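You operate a simulated robot arm through the tools that you are given. There is no shell and no other tool.

The job below is to be done with a simulated robot arm. You get a single attempt, and the scene is never put back.

TASK
Pack the one-bar green key block in the grey pack box.
Fine: the orange-label dry pack from the chamber spares drawer goes in too; shut the drawer, snap the lid on and push the box back to where its lid lay.

Only the result counts: the job must be done as asked and must still hold three seconds after the hand-in. Knocking over, shifting, dropping, spilling or breaking anything else fails it. Lids that push on must go on centred and level and be pressed home; caps that screw on are set level and turned clockwise until they are tight.

THE ROBOT
A 7-joint arm with a three-finger gripper, fixed in place. Base frame: the origin is on the floor under the middle of its stand, x ahead of it, y to its left, z up; the work surface is at about z = 800. Readings come in mm, degrees, newtons and seconds.
It reaches about 1342 mm from its shoulder. Its first joint turns from -166.0 to 166.0 degrees. Payload 2.69 kg.
The tool frame sits at the grasp point between the pads (the TCP): z along the fingers, y along the line on which they close. The tips reach 30 mm beyond it. The gripper opens to 128 mm; its body begins 117 mm behind the TCP.
Orientation is told as [roll, pitch, yaw] about the base's x, y, z axes, in that order, counted from this pose: with the fingers straight down and closing along the base's y, the tool's x points along the base's -x, its y along +y and its z along -z.

THE INTERFACE
- The arm moves only by the tool apply_moves. Its argument "series" is a list of rows, each a list of 3 entries, a list of its own where there are three numbers: the shift along the tool's x, y, z in mm, then the turn, a rotation vector about the tool's x, y, z in rad, then the gripper command, from -1 (fully open) to 1 (shut), values between in proportion. In form: [[[x, y, z], [ax, ay, az], jaw], ...]. A call has 1 to 20 rows; each row is the pose to reach, as a shift and turn from the pose commanded when the call began, along the tool's axes at that moment. Each row takes 0.2 s and may step no farther than 50 mm and 8.6 degrees from the row before; otherwise, or with a gripper value out of range, the whole call is refused. A pose out of reach is approached as far as the arm can. The call stops where the force on the tool passes 40 N (or 10 N more than at its start, if that is more) or the arm is blocked; 0.2 s more then pass. The fingers move at their own pace (about 127 mm/s each) and stop on an object; they squeeze with about 26 N. The grip force told is the motor's: it shows also when the fingers shut on nothing. Time passes only in rows, and 0.2 s behind the last, so rows that repeat a pose let the fingers close. It gives the time, the measured TCP pose, the force on the tool (base axes), the opening and the grip force at its end, in the units of the frame above (readings bear some noise), with the torque about the TCP (base axes, N m) and any sound that the robot's microphone picked up.
- Cameras (640 x 400 px; columns grow to the right, rows downward): "scene" is fixed at [397.5, -499, 1526.6]; the picture's right is [0.91, -0.41, 0.00], its down [-0.28, -0.63, -0.73] and it looks along [0.30, 0.66, -0.69] (base axes); focal length 302 px, centre (320, 200). "wrist" rides on the gripper at [58, 54, -131] in the tool frame; the picture's right is [-0.68, 0.74, 0.00], its down [-0.62, -0.57, -0.55] and it looks along [-0.40, -0.37, 0.84] (tool axes); focal length 234 px, centre (320, 200). There is no depth. A picture from a camera that has moved, and an enlarged one, comes with that camera's place and axes in the base frame and with its lens.
- camera(camera): a new picture of that camera. No time passes.
- move_column(by): moves the trunk up (or, below 0, down) by that many mm; the arm rides with it, the base frame stays. It gives what a move gives, with no picture.
- zoom(camera, box): a new picture of the part [left, top, right, bottom] of that camera's present view, enlarged. No time passes.
- finish_job(): hands the job in; it is judged then, once.

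Places have to be worked out from the pictures, the camera data and where the tool is seen. Open the gripper and draw the arm clear of the work before you hand the job in, unless the task says otherwise.

The tools are called after "Call:" as a command line: name --argument value ..., lists and objects as JSON in quotes. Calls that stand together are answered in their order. apply_moves: Moves the arm, as the interface text tells. Its arguments: {"type":"object","properties":{"series":{"type":"array","items":{"type":"array"}}},"required":["series"]} The other tools are called the same way: move_column (by) moves the trunk up or down; camera (camera) takes a picture; zoom (camera, box) takes an enlarged picture of a part of a camera's view; finish_job () hands the job in.

At the start:

```text
time: 0.0
tcp_pos: [685.8, 286.6, 1103.7]
tool_rot: [0.0, 0.0, -0.1]
force: [0.4, -0.2, 0.6]
ft_torque: [0.03, -0.02, 0.0]
opening: 128.0
grasp_force: 0.0
trunk travel left (down, up): [-150.0, 200.0]
```

scene: 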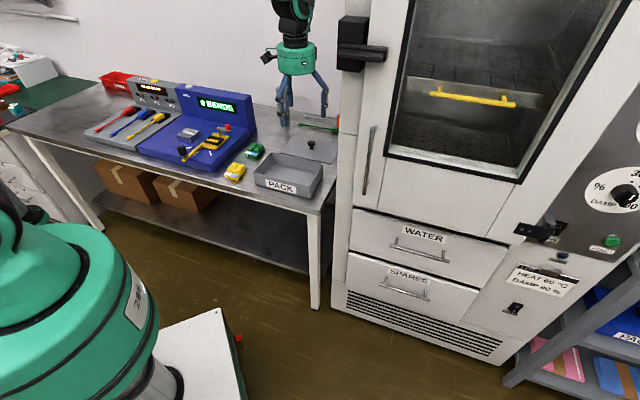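
wrist: 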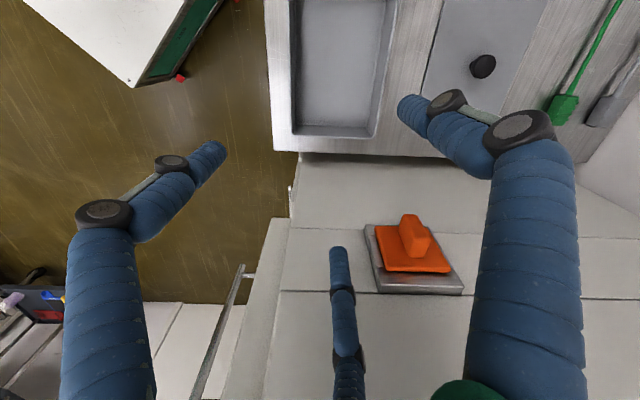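

I'll begin by looking more closely at the scene: the table with the pack box, lid and key blocks, and the drawers of the chamber.

Call:
zoom --camera "scene" --box '[160, 100, 360, 225]'

Call:
zoom --camera "scene" --box '[320, 190, 560, 340]'

Call:
zoom --camera "wrist" --box '[240, 0, 640, 250]'

```text
3.20 times, centred on (260, 162) of scene
camera zoom: at [397.5, -499.0, 1526.6], right [0.91, -0.41, 0.0], down [-0.28, -0.63, -0.73], along [0.3, 0.66, -0.69], focal length 968 px, centre (512, 320)
```

zoom: 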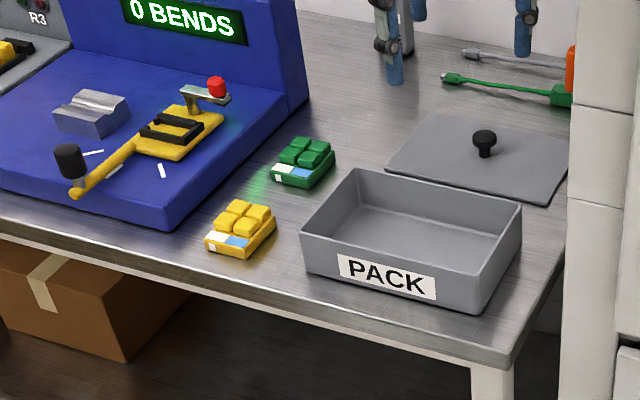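

```text
2.67 times, centred on (440, 265) of scene
camera zoom: at [397.5, -499.0, 1526.6], right [0.91, -0.41, 0.0], down [-0.28, -0.63, -0.73], along [0.3, 0.66, -0.69], focal length 806 px, centre (0, 27)
```

zoom: 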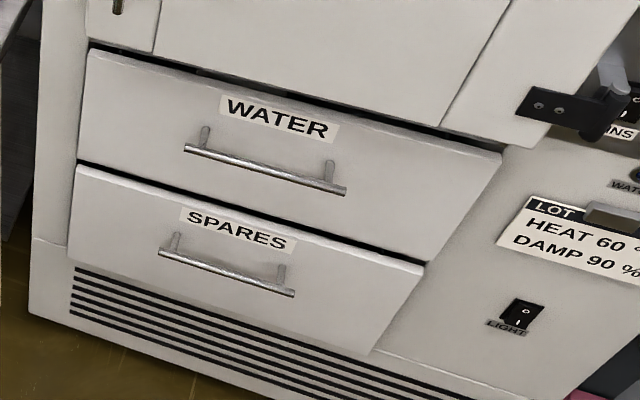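

```text
1.60 times, centred on (440, 125) of wrist
camera zoom: at [629.1, 340.1, 1234.5], right [0.68, 0.74, 0.0], down [0.62, -0.57, 0.55], along [0.4, -0.37, -0.84], focal length 375 px, centre (128, 320)
```

zoom: 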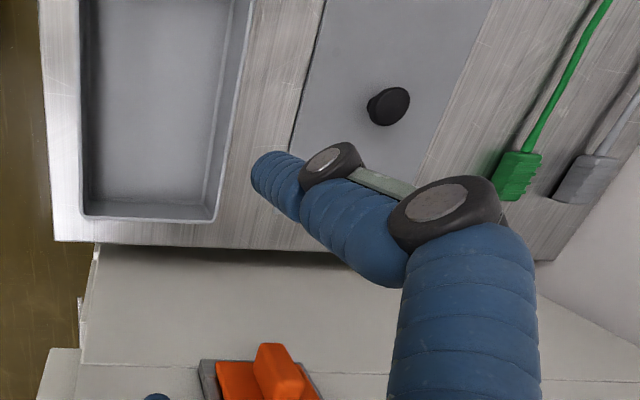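

I want a closer look at the key blocks and their labels, and the rest of the scene (left shelf and right shelf) to see if other green blocks exist.

Call:
zoom --camera "scene" --box '[220, 135, 284, 185]'

Call:
zoom --camera "scene" --box '[0, 30, 160, 130]'

Call:
zoom --camera "scene" --box '[480, 230, 640, 400]'

Call:
zoom --camera "scene" --box '[80, 60, 280, 185]'

Call:
zoom --camera "scene" --box '[0, 180, 200, 400]'

```text
8.00 times, centred on (252, 160) of scene
camera zoom: at [397.5, -499.0, 1526.6], right [0.91, -0.41, 0.0], down [-0.28, -0.63, -0.73], along [0.3, 0.66, -0.69], focal length 2419 px, centre (864, 520)
```

zoom: 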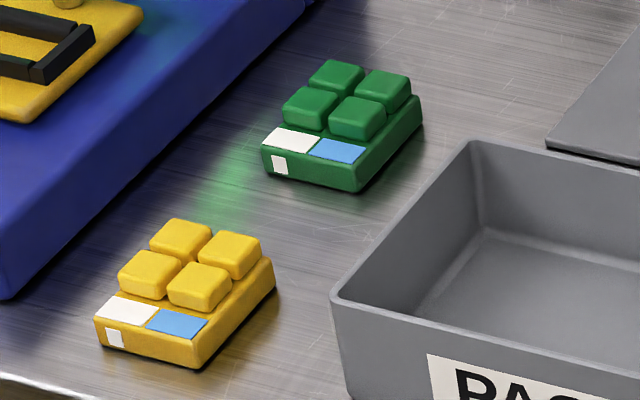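

```text
4.00 times, centred on (80, 80) of scene
camera zoom: at [397.5, -499.0, 1526.6], right [0.91, -0.41, 0.0], down [-0.28, -0.63, -0.73], along [0.3, 0.66, -0.69], focal length 1209 px, centre (1280, 680)
```

zoom: 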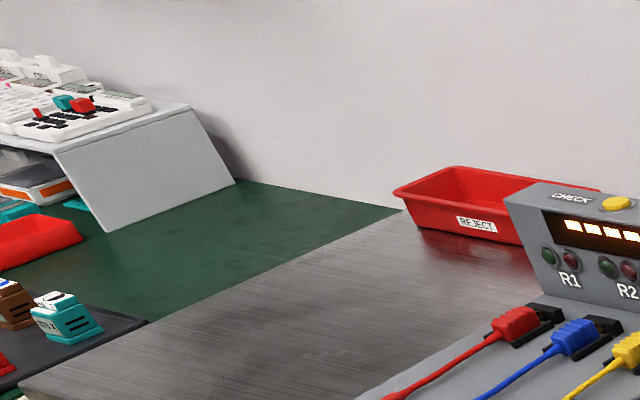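

```text
2.35 times, centred on (560, 315) of scene
camera zoom: at [397.5, -499.0, 1526.6], right [0.91, -0.41, 0.0], down [-0.28, -0.63, -0.73], along [0.3, 0.66, -0.69], focal length 711 px, centre (-245, -71)
```

zoom: 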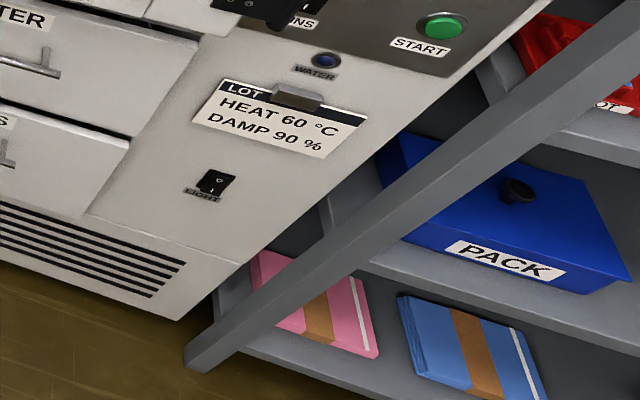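

```text
3.20 times, centred on (180, 122) of scene
camera zoom: at [397.5, -499.0, 1526.6], right [0.91, -0.41, 0.0], down [-0.28, -0.63, -0.73], along [0.3, 0.66, -0.69], focal length 968 px, centre (768, 448)
```

zoom: 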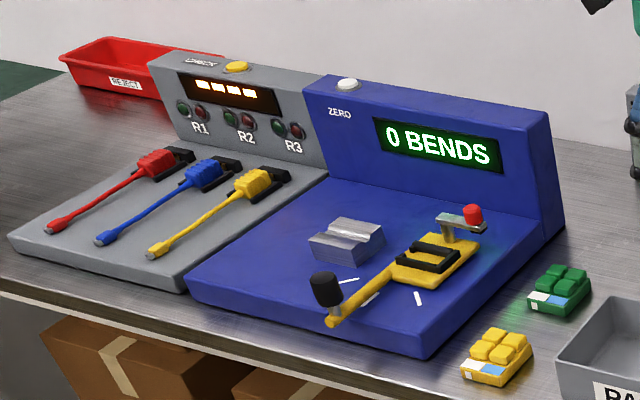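

```text
1.82 times, centred on (100, 290) of scene
camera zoom: at [397.5, -499.0, 1526.6], right [0.91, -0.41, 0.0], down [-0.28, -0.63, -0.73], along [0.3, 0.66, -0.69], focal length 550 px, centre (720, 36)
```

zoom: 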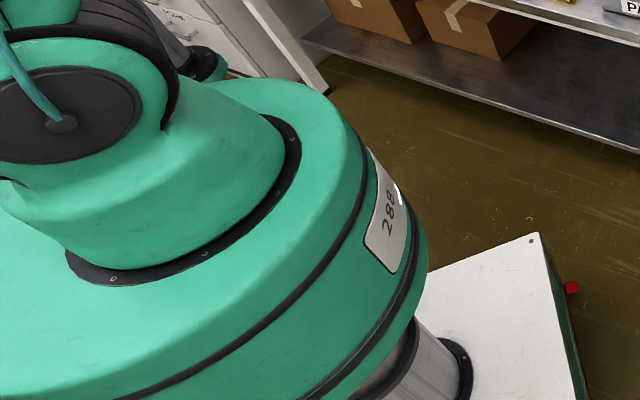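

The table frame looks turned about 45° from the base, with the box front edge running along roughly (0.735, -0.678). Let me view the gripper closely to understand the finger geometry.

Call:
zoom --camera "scene" --box '[250, 30, 346, 150]'

Call:
camera --camera "wrist"

Call:
zoom --camera "wrist" --box '[0, 250, 240, 400]'

```text
3.33 times, centred on (298, 90) of scene
camera zoom: at [397.5, -499.0, 1526.6], right [0.91, -0.41, 0.0], down [-0.28, -0.63, -0.73], along [0.3, 0.66, -0.69], focal length 1008 px, centre (393, 567)
```

zoom: 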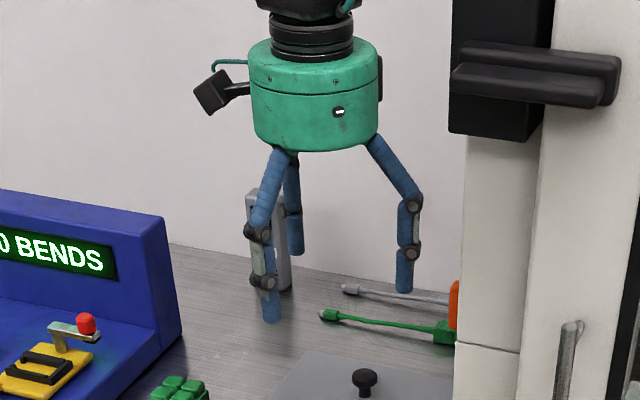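

```text
taken
camera wrist: at [629.1, 340.1, 1234.5], right [0.68, 0.74, 0.0], down [0.62, -0.57, 0.55], along [0.4, -0.37, -0.84], focal length 234 px, centre (320, 200)
```

wrist: 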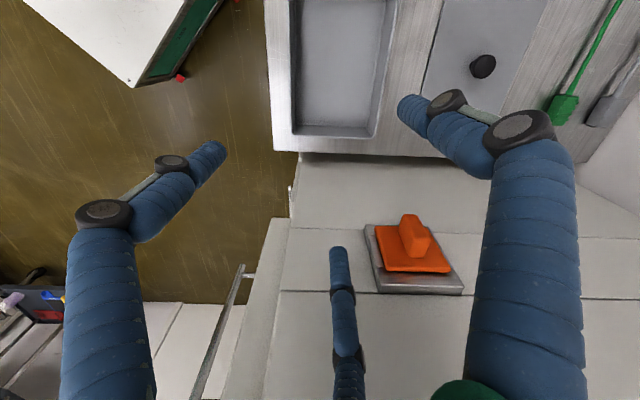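

```text
2.67 times, centred on (120, 325) of wrist
camera zoom: at [629.1, 340.1, 1234.5], right [0.68, 0.74, 0.0], down [0.62, -0.57, 0.55], along [0.4, -0.37, -0.84], focal length 624 px, centre (853, -133)
```

zoom: 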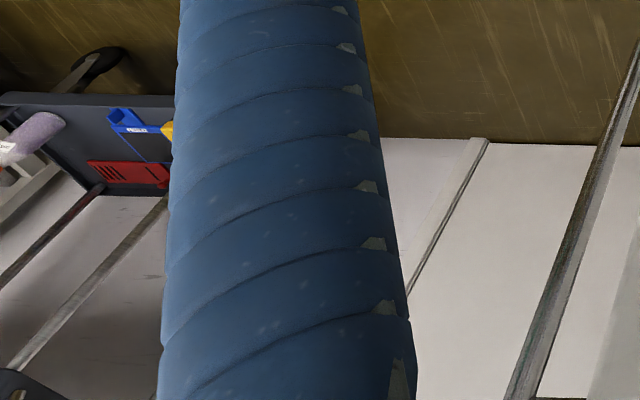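

The gripper has three fingers: one at tool +y and two on the −y side spread apart. I'll close it in free space to see how the fingers converge.

Call:
apply_moves --series '[[[0, 0, 0], [0, 0, 0], 0], [[0, 0, 0], [0, 0, 0], 0], [[0, 0, 0], [0, 0, 0], 0]]'

Call:
camera --camera "wrist"

Call:
apply_moves --series '[[[0, 0, 0], [0, 0, 0], 1], [[0, 0, 0], [0, 0, 0], 1], [[0, 0, 0], [0, 0, 0], 1], [[0, 0, 0], [0, 0, 0], 1]]'

Call:
camera --camera "wrist"

Call:
zoom --camera "scene" --box '[250, 30, 346, 150]'

```text
time: 0.8
tcp_pos: [686.5, 284.6, 1103.7]
tool_rot: [0.0, 0.0, 0.0]
force: [0.5, -0.4, -0.5]
ft_torque: [-0.04, 0.0, 0.04]
opening: 63.9
grasp_force: 0.1
trunk travel left (down, up): [-150.0, 200.0]
```

```text
taken
camera wrist: at [629.1, 340.1, 1234.5], right [0.68, 0.74, 0.0], down [0.62, -0.57, 0.55], along [0.4, -0.37, -0.84], focal length 234 px, centre (320, 200)
```

wrist: 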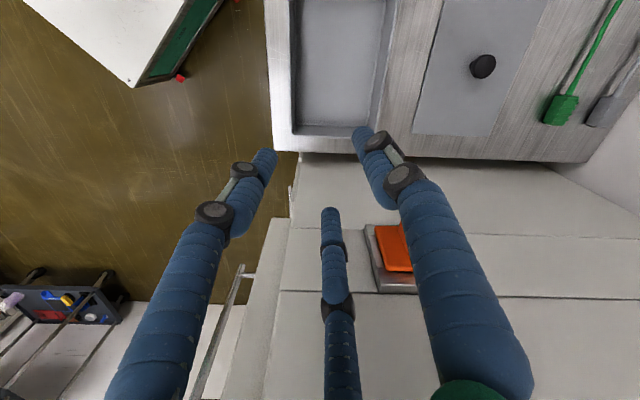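

```text
time: 1.8
tcp_pos: [686.6, 285.0, 1102.5]
tool_rot: [0.0, 0.1, -0.1]
force: [0.3, -0.3, -0.1]
ft_torque: [0.0, -0.02, -0.04]
opening: 1.8
grasp_force: 26.4
trunk travel left (down, up): [-150.0, 200.0]
```

```text
taken
camera wrist: at [629.1, 340.1, 1234.5], right [0.68, 0.74, 0.0], down [0.62, -0.57, 0.55], along [0.4, -0.37, -0.84], focal length 234 px, centre (320, 200)
```

wrist: 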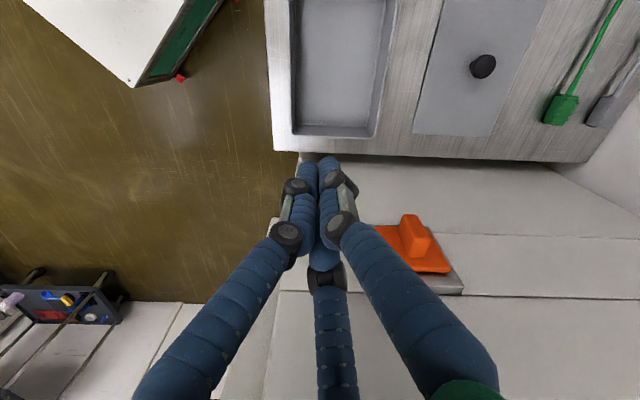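

```text
3.33 times, centred on (298, 90) of scene
camera zoom: at [397.5, -499.0, 1526.6], right [0.91, -0.41, 0.0], down [-0.28, -0.63, -0.73], along [0.3, 0.66, -0.69], focal length 1008 px, centre (393, 567)
```

zoom: 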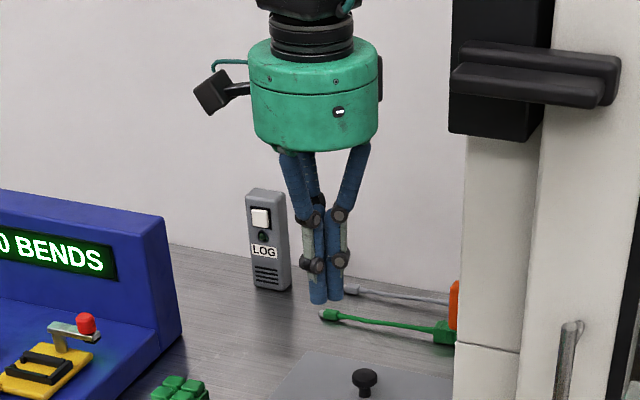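

The fingers close centrically (three at 120°), each about 15 mm thick. I estimate the green block at about (615, 560), rotated about 45°. I'll open the gripper, turn it to line up with the table and move above the block for a look.

Call:
apply_moves --series '[[[9, 34, 10], [0, 0, 0.095], -1], [[18, 68, 20], [0, 0, 0.19], -1], [[27, 102, 30], [0, 0, 0.285], -1], [[36, 137, 40], [0, 0, 0.38], -1], [[45, 171, 50], [0, 0, 0.475], -1], [[54, 205, 60], [0, 0, 0.57], -1], [[63, 240, 70], [0, 0, 0.665], -1], [[71, 274, 80], [0, 0, 0.76], -1], [[71, 274, 80], [0, 0, 0.76], -1]]'

Call:
camera --camera "wrist"

Call:
camera --camera "scene"

```text
time: 3.8
tcp_pos: [615.8, 560.7, 1022.3]
tool_rot: [0.0, 0.0, -43.6]
force: [-0.6, 0.4, -0.9]
ft_torque: [-0.05, -0.03, 0.0]
opening: 128.0
grasp_force: 0.0
trunk travel left (down, up): [-150.0, 200.0]
```

```text
taken
camera wrist: at [611.1, 640.7, 1154.2], right [1.0, 0.07, 0.0], down [0.06, -0.83, 0.55], along [0.04, -0.55, -0.84], focal length 234 px, centre (320, 200)
```

wrist: 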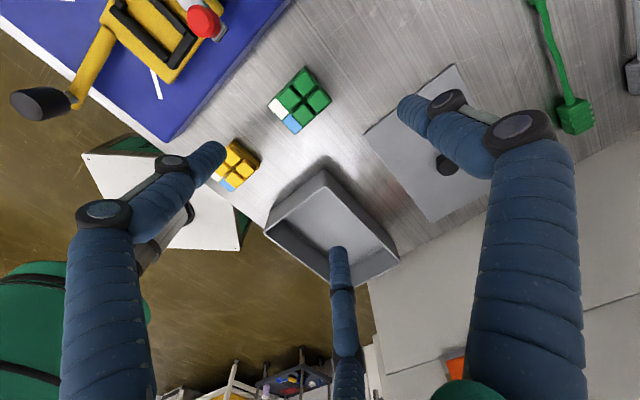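

```text
taken
```

scene: 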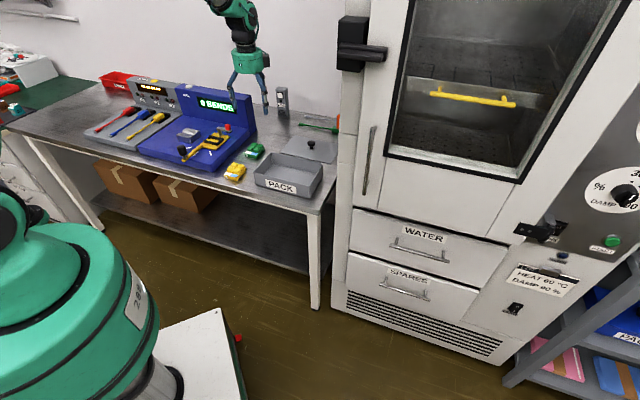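

Good view of the table now. I'll enlarge the regions with the block, box and lid to measure them.

Call:
zoom --camera "wrist" --box '[210, 50, 370, 150]'

Call:
zoom --camera "wrist" --box '[250, 50, 506, 290]'

Call:
zoom --camera "wrist" --box '[160, 330, 400, 400]'

```text
4.00 times, centred on (290, 100) of wrist
camera zoom: at [611.1, 640.7, 1154.2], right [1.0, 0.07, 0.0], down [0.06, -0.83, 0.55], along [0.04, -0.55, -0.84], focal length 937 px, centre (440, 600)
```

zoom: 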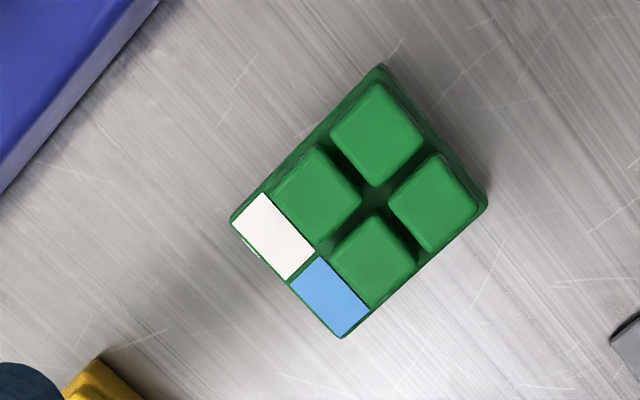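

```text
1.67 times, centred on (378, 170) of wrist
camera zoom: at [611.1, 640.7, 1154.2], right [1.0, 0.07, 0.0], down [0.06, -0.83, 0.55], along [0.04, -0.55, -0.84], focal length 390 px, centre (223, 250)
```

zoom: 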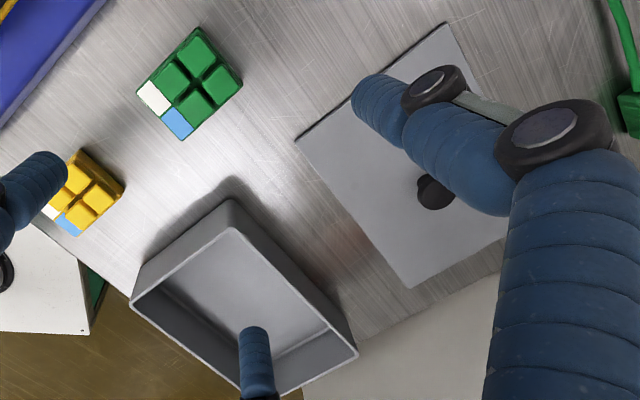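

```text
2.67 times, centred on (280, 365) of wrist
camera zoom: at [611.1, 640.7, 1154.2], right [1.0, 0.07, 0.0], down [0.06, -0.83, 0.55], along [0.04, -0.55, -0.84], focal length 624 px, centre (427, -240)
```

zoom: 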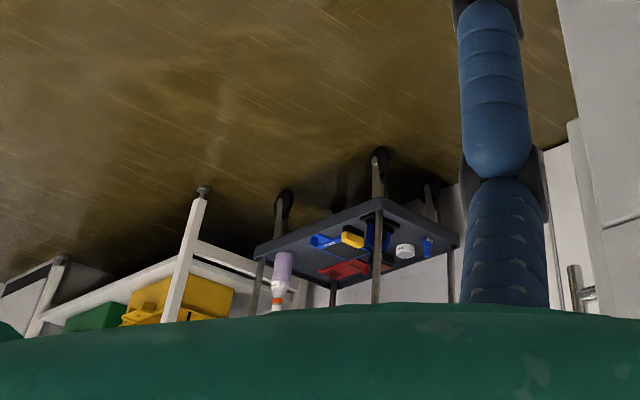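

From the enlarged view the green block's body is about 53 × 70 mm, centred near (587, 575) with its long axis along 45°, and there is one white bar on its end face. I'll align the tool to 45°, centre over it and descend partway to check again.

Call:
apply_moves --series '[[[8, -1, 20], [0, 0, 0.025], -0.6], [[16, -2, 45], [0, 0, 0.025], -0.6], [[24, -3, 70], [0, 0, 0.025], -0.6], [[30.5, -3.5, 90], [0, 0, 0.025], -0.6], [[30.5, -3.5, 110], [0, 0, 0.025], -0.6], [[30.5, -3.5, 110], [0, 0, 0.025], -0.6]]'

Call:
camera --camera "wrist"

Call:
zoom --camera "scene" --box '[200, 60, 320, 180]'

```text
time: 5.2
tcp_pos: [589.6, 578.3, 912.2]
tool_rot: [-0.1, 0.0, -45.0]
force: [-0.4, 0.9, -0.3]
ft_torque: [-0.03, 0.04, 0.0]
opening: 102.2
grasp_force: 0.0
trunk travel left (down, up): [-150.0, 200.0]
```

```text
taken
camera wrist: at [588.1, 658.2, 1043.8], right [1.0, 0.04, 0.0], down [0.04, -0.84, 0.55], along [0.02, -0.55, -0.84], focal length 234 px, centre (320, 200)
```

wrist: 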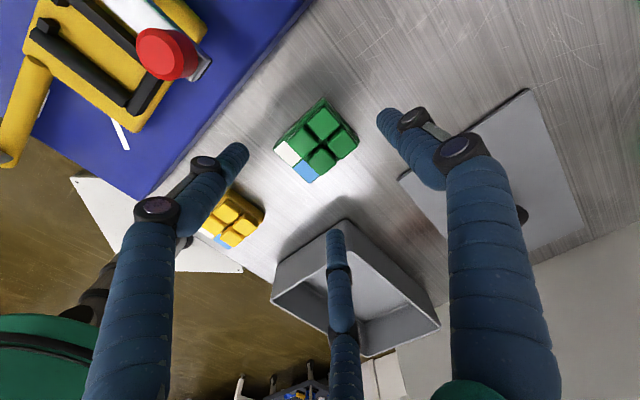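

```text
3.33 times, centred on (260, 120) of scene
camera zoom: at [397.5, -499.0, 1526.6], right [0.91, -0.41, 0.0], down [-0.28, -0.63, -0.73], along [0.3, 0.66, -0.69], focal length 1008 px, centre (520, 467)
```

zoom: 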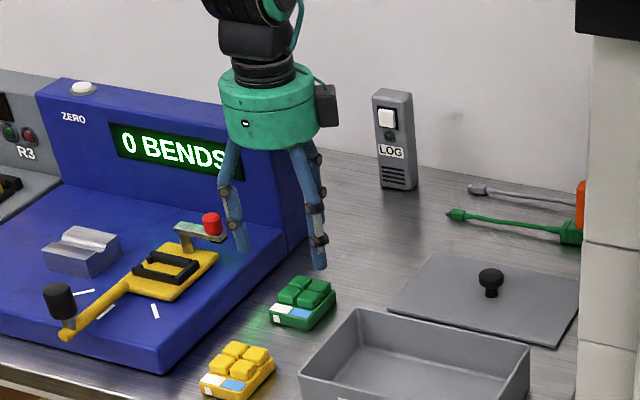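

The block appears nearly on the tool axis. I'll enlarge to measure its offset precisely.

Call:
zoom --camera "wrist" --box '[240, 90, 400, 190]'

Call:
zoom --camera "wrist" --box '[260, 190, 460, 360]'

```text
4.00 times, centred on (320, 140) of wrist
camera zoom: at [588.1, 658.2, 1043.8], right [1.0, 0.04, 0.0], down [0.04, -0.84, 0.55], along [0.02, -0.55, -0.84], focal length 937 px, centre (320, 440)
```

zoom: 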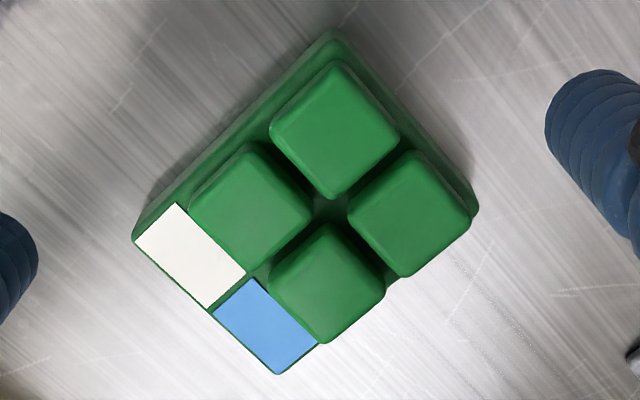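

```text
2.35 times, centred on (360, 275) of wrist
camera zoom: at [588.1, 658.2, 1043.8], right [1.0, 0.04, 0.0], down [0.04, -0.84, 0.55], along [0.02, -0.55, -0.84], focal length 551 px, centre (226, 24)
```

zoom: 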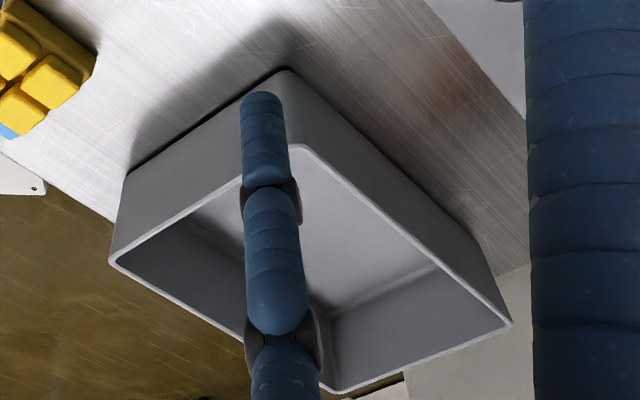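

Measured block: 54 × 68 mm, centre (587, 576), and the TCP is within 3 mm of ideal. I descend so the tips are just above the table and close.

Call:
apply_moves --series '[[[0, 0, 30], [0, 0, 0], -0.6], [[0, 0, 60], [0, 0, 0], -0.6], [[0, 0, 77], [0, 0, 0], -0.6], [[0, 0, 77], [0, 0, 0], -0.2], [[0, 0, 77], [0, 0, 0], 0.2], [[0, 0, 77], [0, 0, 0], 0.6], [[0, 0, 77], [0, 0, 0], 1], [[0, 0, 77], [0, 0, 0], 1], [[0, 0, 77], [0, 0, 0], 1]]'

Call:
camera --camera "wrist"

Call:
zoom --camera "scene" --box '[210, 100, 310, 190]'

```text
time: 7.2
tcp_pos: [592.1, 576.6, 836.5]
tool_rot: [0.0, 0.0, -45.0]
force: [0.2, 0.0, 1.6]
ft_torque: [-0.01, 0.01, 0.02]
opening: 65.1
grasp_force: 26.0
trunk travel left (down, up): [-150.0, 200.0]
```

```text
taken
camera wrist: at [588.5, 657.3, 967.8], right [1.0, 0.04, 0.0], down [0.04, -0.84, 0.55], along [0.02, -0.55, -0.84], focal length 234 px, centre (320, 200)
```

wrist: 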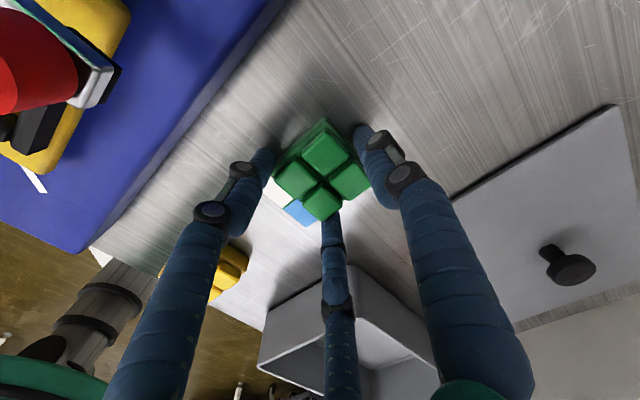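

```text
4.44 times, centred on (260, 145) of scene
camera zoom: at [397.5, -499.0, 1526.6], right [0.91, -0.41, 0.0], down [-0.28, -0.63, -0.73], along [0.3, 0.66, -0.69], focal length 1344 px, centre (587, 444)
```

zoom: 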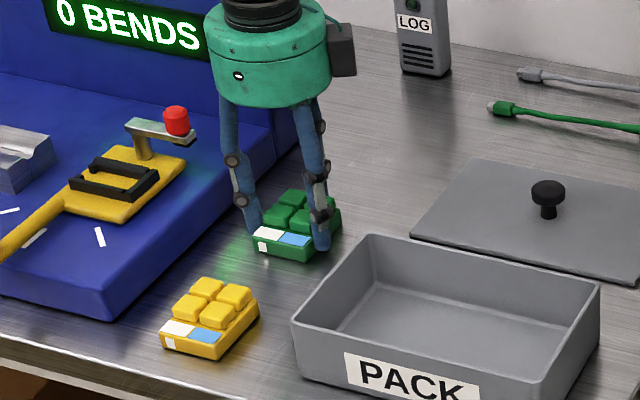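

The block is gripped (opening 65 mm). I lift it straight up and check that it is held.

Call:
apply_moves --series '[[[0, 0, -10], [0, 0, 0], 1], [[0, 0, -30], [0, 0, 0], 1], [[0, 0, -60], [0, 0, 0], 1], [[0, 0, -95], [0, 0, 0], 1], [[0, 0, -110], [0, 0, 0], 1], [[0, 0, -110], [0, 0, 0], 1]]'

Call:
camera --camera "wrist"

Call:
zoom --camera "scene" --box '[210, 80, 350, 220]'

```text
time: 8.6
tcp_pos: [592.6, 578.5, 946.4]
tool_rot: [-0.1, 0.0, -45.1]
force: [-0.1, -0.6, -0.4]
ft_torque: [-0.02, 0.03, 0.03]
opening: 65.2
grasp_force: 25.8
trunk travel left (down, up): [-150.0, 200.0]
```

```text
taken
camera wrist: at [588.8, 658.2, 1077.4], right [1.0, 0.04, 0.0], down [0.04, -0.83, 0.55], along [0.02, -0.55, -0.84], focal length 234 px, centre (320, 200)
```

wrist: 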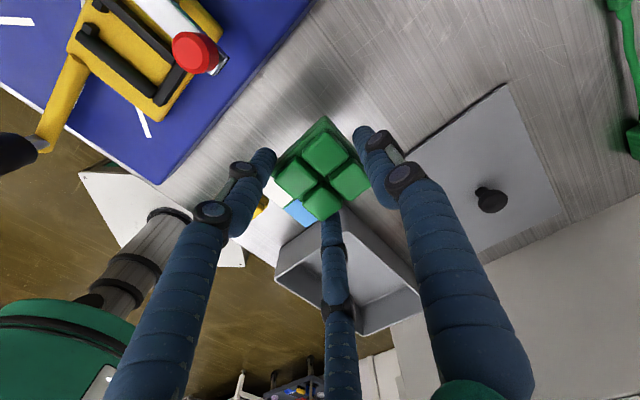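

```text
2.86 times, centred on (280, 150) of scene
camera zoom: at [397.5, -499.0, 1526.6], right [0.91, -0.41, 0.0], down [-0.28, -0.63, -0.73], along [0.3, 0.66, -0.69], focal length 864 px, centre (434, 343)
```

zoom: 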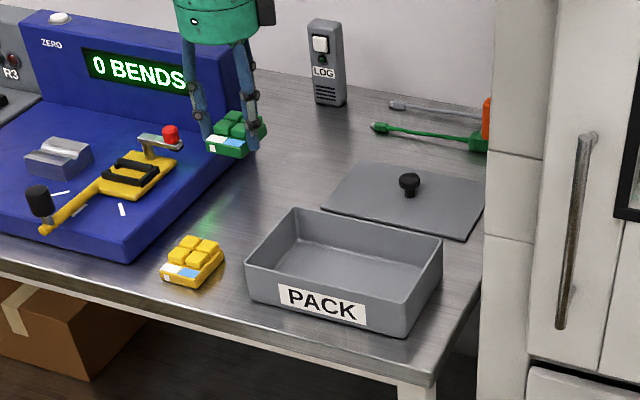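

The block is held. I carry it over the left half of the box (target TCP about (627, 382)), keeping the height.

Call:
apply_moves --series '[[[-33, -23, 0], [0, 0, 0], 1], [[-66, -46, 0], [0, 0, 0], 1], [[-99, -69, 0], [0, 0, 0], 1], [[-132, -92, 0], [0, 0, 0], 1], [[-164, -114, 0], [0, 0, 0], 1], [[-164, -114, 20], [0, 0, 0], 1], [[-164, -114, 40], [0, 0, 0], 1], [[-164, -114, 40], [0, 0, 0], 1]]'

Call:
camera --camera "wrist"

Call:
zoom --camera "scene" --box '[220, 100, 350, 220]'

```text
time: 10.4
tcp_pos: [627.7, 379.7, 905.6]
tool_rot: [-0.1, 0.1, -45.0]
force: [0.2, -0.3, -1.0]
ft_torque: [-0.04, 0.01, 0.01]
opening: 65.4
grasp_force: 25.7
trunk travel left (down, up): [-150.0, 200.0]
```

```text
taken
camera wrist: at [624.5, 461.4, 1037.5], right [1.0, 0.04, 0.0], down [0.04, -0.84, 0.55], along [0.02, -0.55, -0.84], focal length 234 px, centre (320, 200)
```

wrist: 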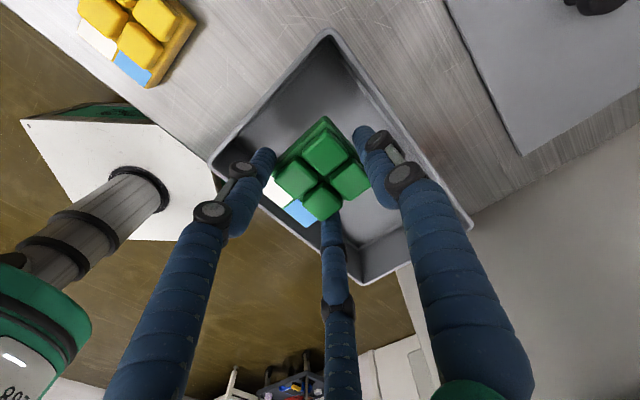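

```text
3.33 times, centred on (285, 160) of scene
camera zoom: at [397.5, -499.0, 1526.6], right [0.91, -0.41, 0.0], down [-0.28, -0.63, -0.73], along [0.3, 0.66, -0.69], focal length 1008 px, centre (437, 333)
```

zoom: 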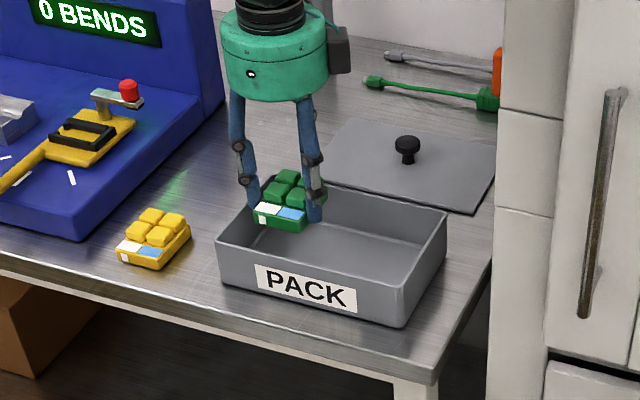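

The block is over the left half, aligned with the walls, with clearances of roughly 10 mm or more. I'll lower it in and stop just above the box floor.

Call:
apply_moves --series '[[[0, 0, 20], [0, 0, 0], 1], [[0, 0, 40], [0, 0, 0], 1], [[0, 0, 54], [0, 0, 0], 1], [[0, 0, 60], [0, 0, 0], 1], [[0, 0, 62], [0, 0, 0], 1], [[0, 0, 63], [0, 0, 0], 1]]'

Call:
zoom --camera "scene" --box '[230, 130, 340, 210]'

Call:
camera --camera "wrist"

```text
time: 11.8
tcp_pos: [627.0, 381.1, 844.4]
tool_rot: [0.0, 0.0, -45.0]
force: [-0.2, 0.1, 0.1]
ft_torque: [0.02, 0.01, -0.05]
opening: 65.2
grasp_force: 25.4
trunk travel left (down, up): [-150.0, 200.0]
```

```text
5.00 times, centred on (285, 170) of scene
camera zoom: at [397.5, -499.0, 1526.6], right [0.91, -0.41, 0.0], down [-0.28, -0.63, -0.73], along [0.3, 0.66, -0.69], focal length 1512 px, centre (495, 350)
```

zoom: 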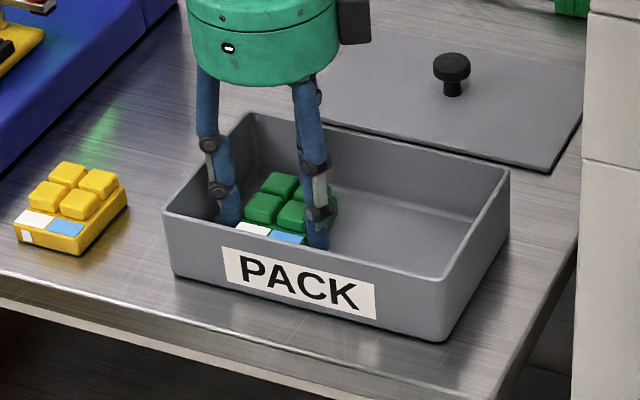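

```text
taken
camera wrist: at [624.4, 461.8, 974.5], right [1.0, 0.04, 0.0], down [0.04, -0.84, 0.55], along [0.02, -0.55, -0.84], focal length 234 px, centre (320, 200)
```

wrist: 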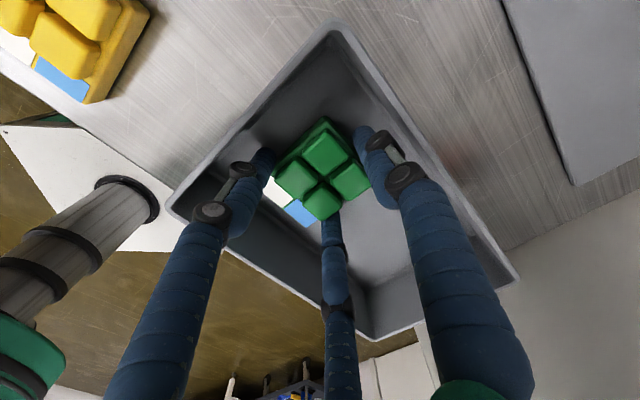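

No contact yet; I lower the last 2–3 mm, then open only slightly (to about 75 mm) so the fingers stay clear of the walls, and rise out.

Call:
apply_moves --series '[[[0, 0, 1], [0, 0, 0], 1], [[0, 0, 2], [0, 0, 0], 1], [[0, 0, 2.5], [0, 0, 0], 1], [[0, 0, 2.5], [0, 0, 0], -0.1], [[0, 0, 2.5], [0, 0, 0], -0.17], [[0, 0, 2.5], [0, 0, 0], -0.17]]'

Call:
zoom --camera "scene" --box '[230, 130, 340, 210]'

Call:
camera --camera "wrist"

```text
time: 13.2
tcp_pos: [626.2, 381.8, 840.0]
tool_rot: [0.1, 0.0, -45.0]
force: [0.8, 0.1, -0.1]
ft_torque: [0.02, -0.03, 0.01]
opening: 74.7
grasp_force: 0.1
trunk travel left (down, up): [-150.0, 200.0]
```

```text
5.00 times, centred on (285, 170) of scene
camera zoom: at [397.5, -499.0, 1526.6], right [0.91, -0.41, 0.0], down [-0.28, -0.63, -0.73], along [0.3, 0.66, -0.69], focal length 1512 px, centre (495, 350)
```

zoom: 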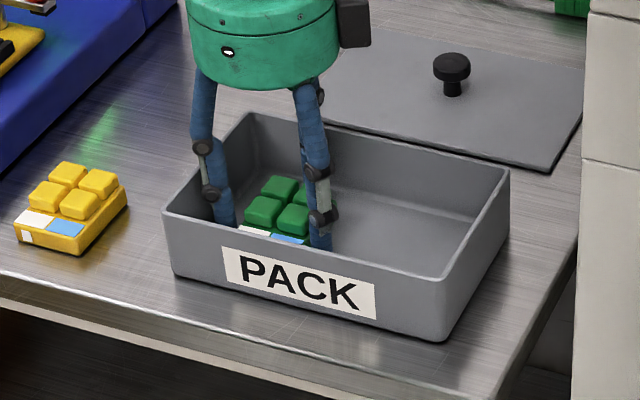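

```text
taken
camera wrist: at [623.9, 461.6, 972.1], right [1.0, 0.04, 0.0], down [0.04, -0.84, 0.55], along [0.02, -0.55, -0.84], focal length 234 px, centre (320, 200)
```

wrist: 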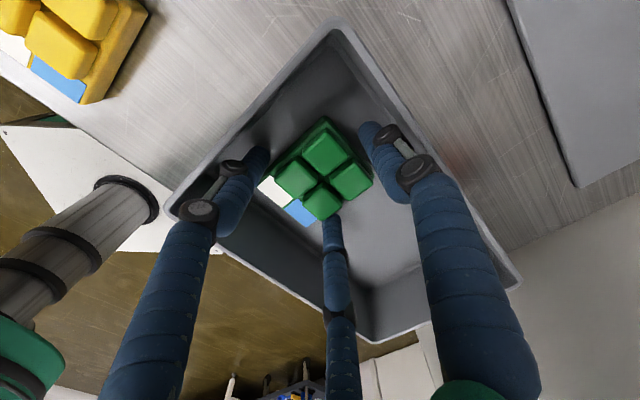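

The block rests in the box, released. I raise the gripper out, well above everything.

Call:
apply_moves --series '[[[0, 0, -10], [0, 0, 0], -0.17], [[0, 0, -40], [0, 0, 0], -0.17], [[0, 0, -80], [0, 0, 0], -0.17], [[0, 0, -120], [0, 0, 0], -0.17], [[0, 0, -160], [0, 0, 0], -0.17], [[0, 0, -160], [0, 0, 0], -0.17]]'

Call:
camera --camera "wrist"

Call:
camera --camera "scene"

```text
time: 14.6
tcp_pos: [626.7, 379.9, 1001.0]
tool_rot: [0.0, 0.0, -44.9]
force: [0.0, -0.6, -0.3]
ft_torque: [0.01, -0.03, 0.01]
opening: 75.0
grasp_force: 0.1
trunk travel left (down, up): [-150.0, 200.0]
```

```text
taken
camera wrist: at [624.4, 460.4, 1131.7], right [1.0, 0.04, 0.0], down [0.04, -0.84, 0.55], along [0.02, -0.55, -0.84], focal length 234 px, centre (320, 200)
```

wrist: 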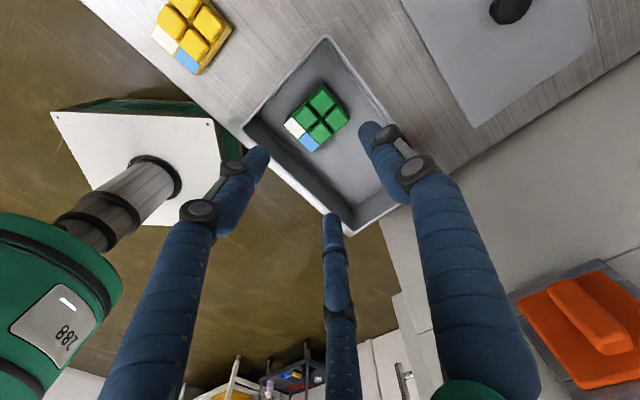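

```text
taken
```

scene: 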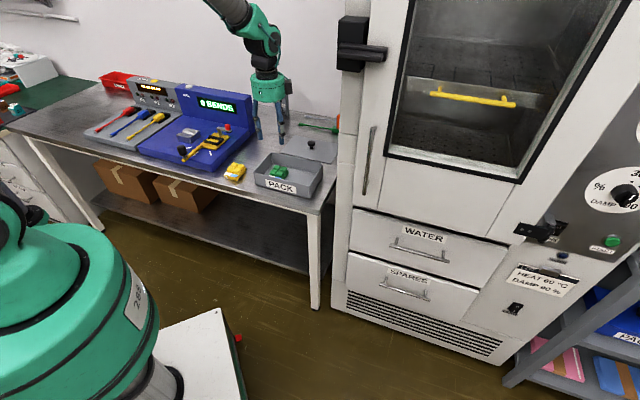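

Block is neatly in the box. Now I move in front of the chamber (around (650, 0, 950)) while tilting the tool forward so the wrist camera can see the drawers.

Call:
apply_moves --series '[[[-28, -25, 5], [-0.1, 0, 0], -0.17], [[-57, -51, 10], [-0.2, 0, 0], -0.17], [[-86, -76, 15], [-0.3, 0, 0], -0.17], [[-114, -101, 20], [-0.4, 0, 0], -0.17], [[-143, -127, 25], [-0.5, 0, 0], -0.17], [[-172, -152, 30], [-0.6, 0, 0], -0.17], [[-200, -178, 35], [-0.7, 0, 0], -0.17], [[-229, -203, 40], [-0.8, 0, 0], -0.17], [[-258, -228, 45], [-0.9, 0, 0], -0.17], [[-286, -254, 50], [-1.0, 0, 0], -0.17], [[-286, -254, 50], [-1.0, 0, 0], -0.17]]'

Call:
camera --camera "wrist"

Call:
camera --camera "scene"

```text
time: 17.0
tcp_pos: [650.0, -1.8, 951.0]
tool_rot: [57.4, 0.0, -45.0]
force: [1.2, -0.1, -0.9]
ft_torque: [0.06, 0.01, 0.04]
opening: 74.9
grasp_force: 0.0
trunk travel left (down, up): [-150.0, 200.0]
```

```text
taken
camera wrist: at [551.8, -16.9, 1067.8], right [0.76, -0.2, 0.62], down [-0.11, -0.98, -0.18], along [0.64, 0.07, -0.76], focal length 234 px, centre (320, 200)
```

wrist: 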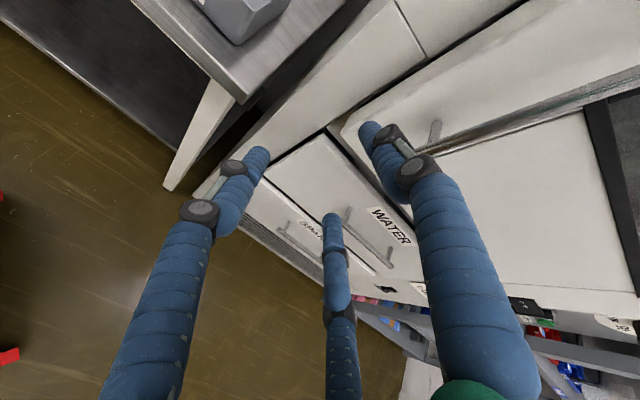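

```text
taken
```

scene: 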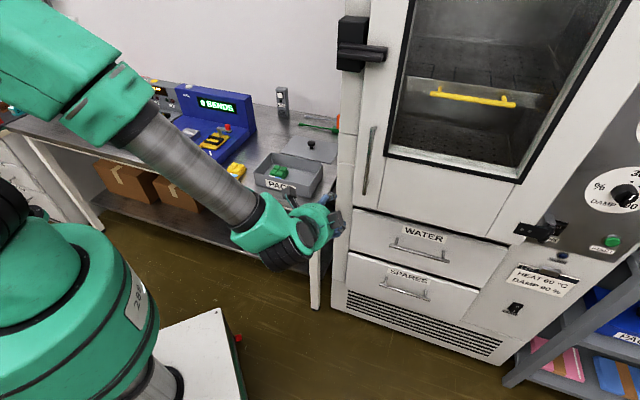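

I can see both handles at a distance. Let me enlarge to measure the SPARES handle by triangulation.

Call:
zoom --camera "wrist" --box '[250, 180, 410, 280]'

Call:
zoom --camera "scene" --box '[340, 200, 500, 300]'

```text
4.00 times, centred on (330, 230) of wrist
camera zoom: at [551.8, -16.9, 1067.8], right [0.76, -0.2, 0.62], down [-0.11, -0.98, -0.18], along [0.64, 0.07, -0.76], focal length 937 px, centre (280, 80)
```

zoom: 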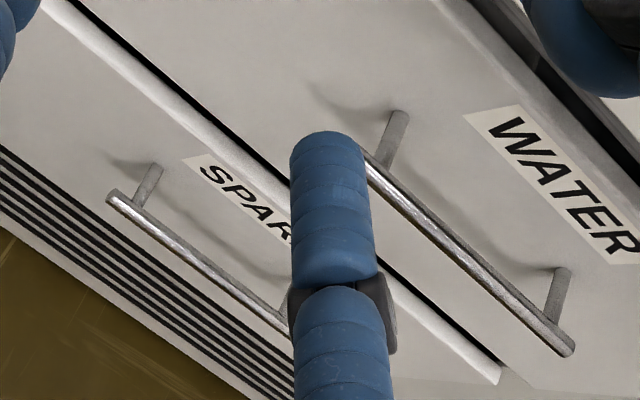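

```text
4.00 times, centred on (420, 250) of scene
camera zoom: at [397.5, -499.0, 1526.6], right [0.91, -0.41, 0.0], down [-0.28, -0.63, -0.73], along [0.3, 0.66, -0.69], focal length 1209 px, centre (-80, 0)
```

zoom: 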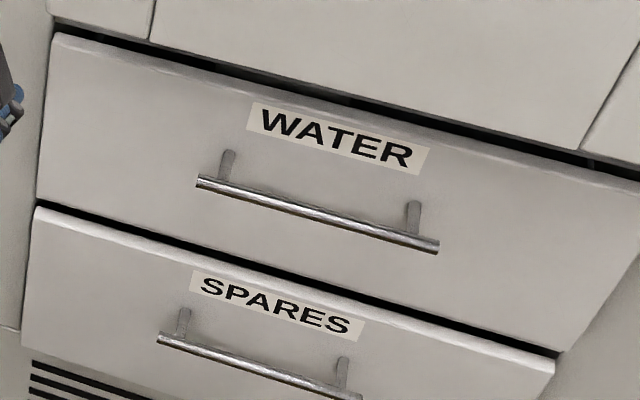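

Triangulated: the SPARES handle bar runs from about (867,-23) to (1001,-158) at z ≈ 484, roughly 40 mm off the drawer face. I move in steps to a pre-grasp position in front of it keeping the present tilt, halfway first.

Call:
apply_moves --series '[[[-22, -27, 21], [0, 0, 0], -0.17], [[-44, -54, 42], [0, 0, 0], -0.17], [[-66, -81, 63], [0, 0, 0], -0.17], [[-88, -107, 84], [0, 0, 0], -0.17], [[-110, -134, 105], [0, 0, 0], -0.17], [[-132, -161, 127], [0, 0, 0], -0.17], [[-154, -188, 148], [0, 0, 0], -0.17], [[-176, -215, 169], [0, 0, 0], -0.17], [[-176, -215, 169], [0, 0, 0], -0.17]]'

Call:
camera --camera "wrist"

Call:
camera --camera "scene"

```text
time: 19.0
tcp_pos: [793.4, -106.3, 678.0]
tool_rot: [57.3, 0.0, -44.9]
force: [0.2, -0.2, -0.5]
ft_torque: [0.03, -0.05, 0.02]
opening: 75.1
grasp_force: 0.1
trunk travel left (down, up): [-150.0, 200.0]
```

```text
taken
camera wrist: at [695.2, -121.6, 794.9], right [0.76, -0.2, 0.62], down [-0.11, -0.98, -0.18], along [0.64, 0.07, -0.76], focal length 234 px, centre (320, 200)
```

wrist: 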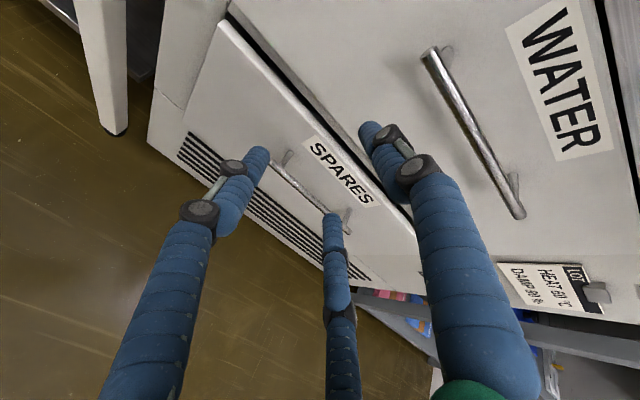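

```text
taken
```

scene: 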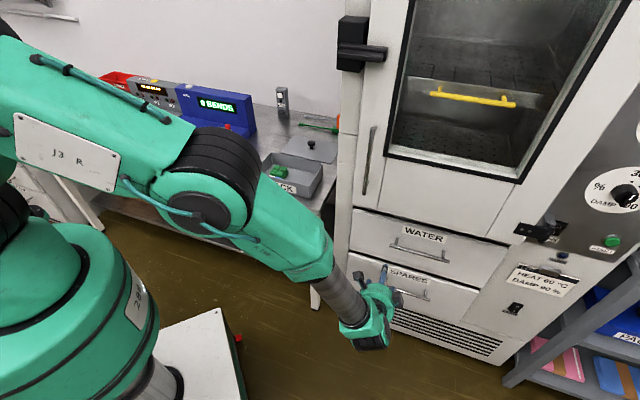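

Closer now. I'll enlarge to refine the SPARES handle position.

Call:
zoom --camera "wrist" --box '[240, 130, 400, 250]'

```text
3.33 times, centred on (320, 190) of wrist
camera zoom: at [695.2, -121.6, 794.9], right [0.76, -0.2, 0.62], down [-0.11, -0.98, -0.18], along [0.64, 0.07, -0.76], focal length 781 px, centre (320, 233)
```

zoom: 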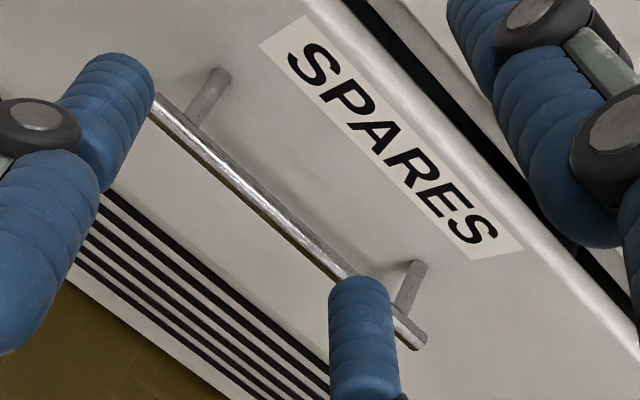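

The two views have nearly the same elevation angle so depth is weakly determined. I'll level the tool and drop lower in front of the drawer to see the handle from a shallow angle.

Call:
apply_moves --series '[[[-13, -32, 9], [-0.1, 0, 0], -0.17], [[-26, -63, 19], [-0.2, 0, 0], -0.17], [[-38, -95, 28], [-0.3, 0, 0], -0.17], [[-51, -126, 37], [-0.4, 0, 0], -0.17], [[-64, -158, 47], [-0.5, 0, 0], -0.17], [[-64, -158, 47], [-0.5, 0, 0], -0.17]]'

Call:
camera --camera "wrist"

Call:
camera --camera "scene"

```text
time: 20.4
tcp_pos: [808.6, -185.0, 523.5]
tool_rot: [86.1, -0.3, -45.0]
force: [-0.6, 0.3, 1.7]
ft_torque: [0.01, 0.06, -0.05]
opening: 75.2
grasp_force: 0.1
trunk travel left (down, up): [-150.0, 200.0]
```

```text
taken
camera wrist: at [676.4, -232.6, 585.4], right [0.51, -0.44, 0.74], down [0.02, -0.85, -0.52], along [0.86, 0.29, -0.43], focal length 234 px, centre (320, 200)
```

wrist: 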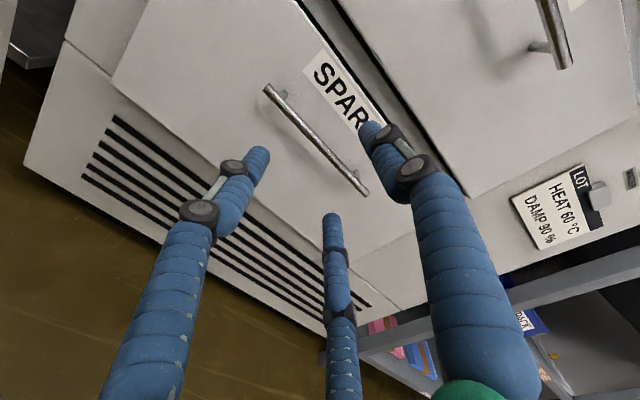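

```text
taken
```

scene: 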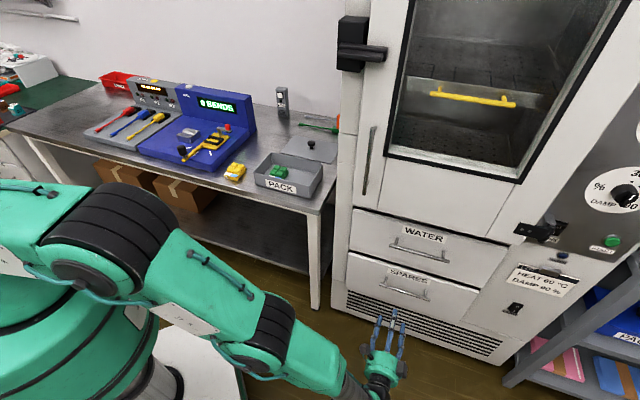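

Much better angle on the handle. I'll enlarge to measure it.

Call:
zoom --camera "wrist" --box '[240, 60, 400, 220]'

Call:
zoom --camera "scene" --box '[340, 250, 440, 350]'

```text
2.50 times, centred on (320, 140) of wrist
camera zoom: at [676.4, -232.6, 585.4], right [0.51, -0.44, 0.74], down [0.02, -0.85, -0.52], along [0.86, 0.29, -0.43], focal length 585 px, centre (320, 350)
```

zoom: 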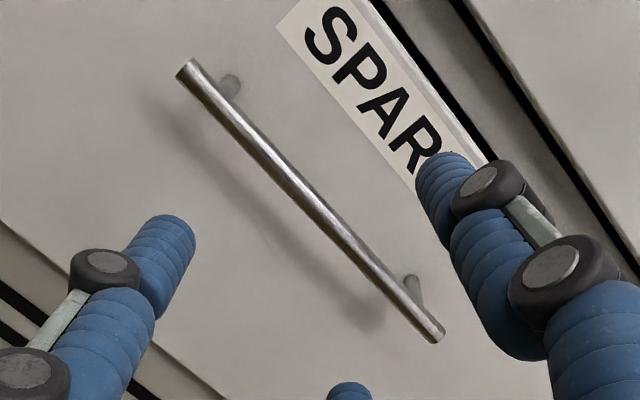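

```text
4.00 times, centred on (390, 300) of scene
camera zoom: at [397.5, -499.0, 1526.6], right [0.91, -0.41, 0.0], down [-0.28, -0.63, -0.73], along [0.3, 0.66, -0.69], focal length 1209 px, centre (40, -200)
```

zoom: 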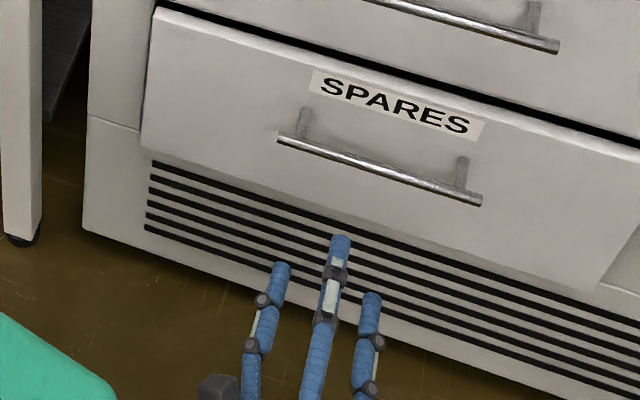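

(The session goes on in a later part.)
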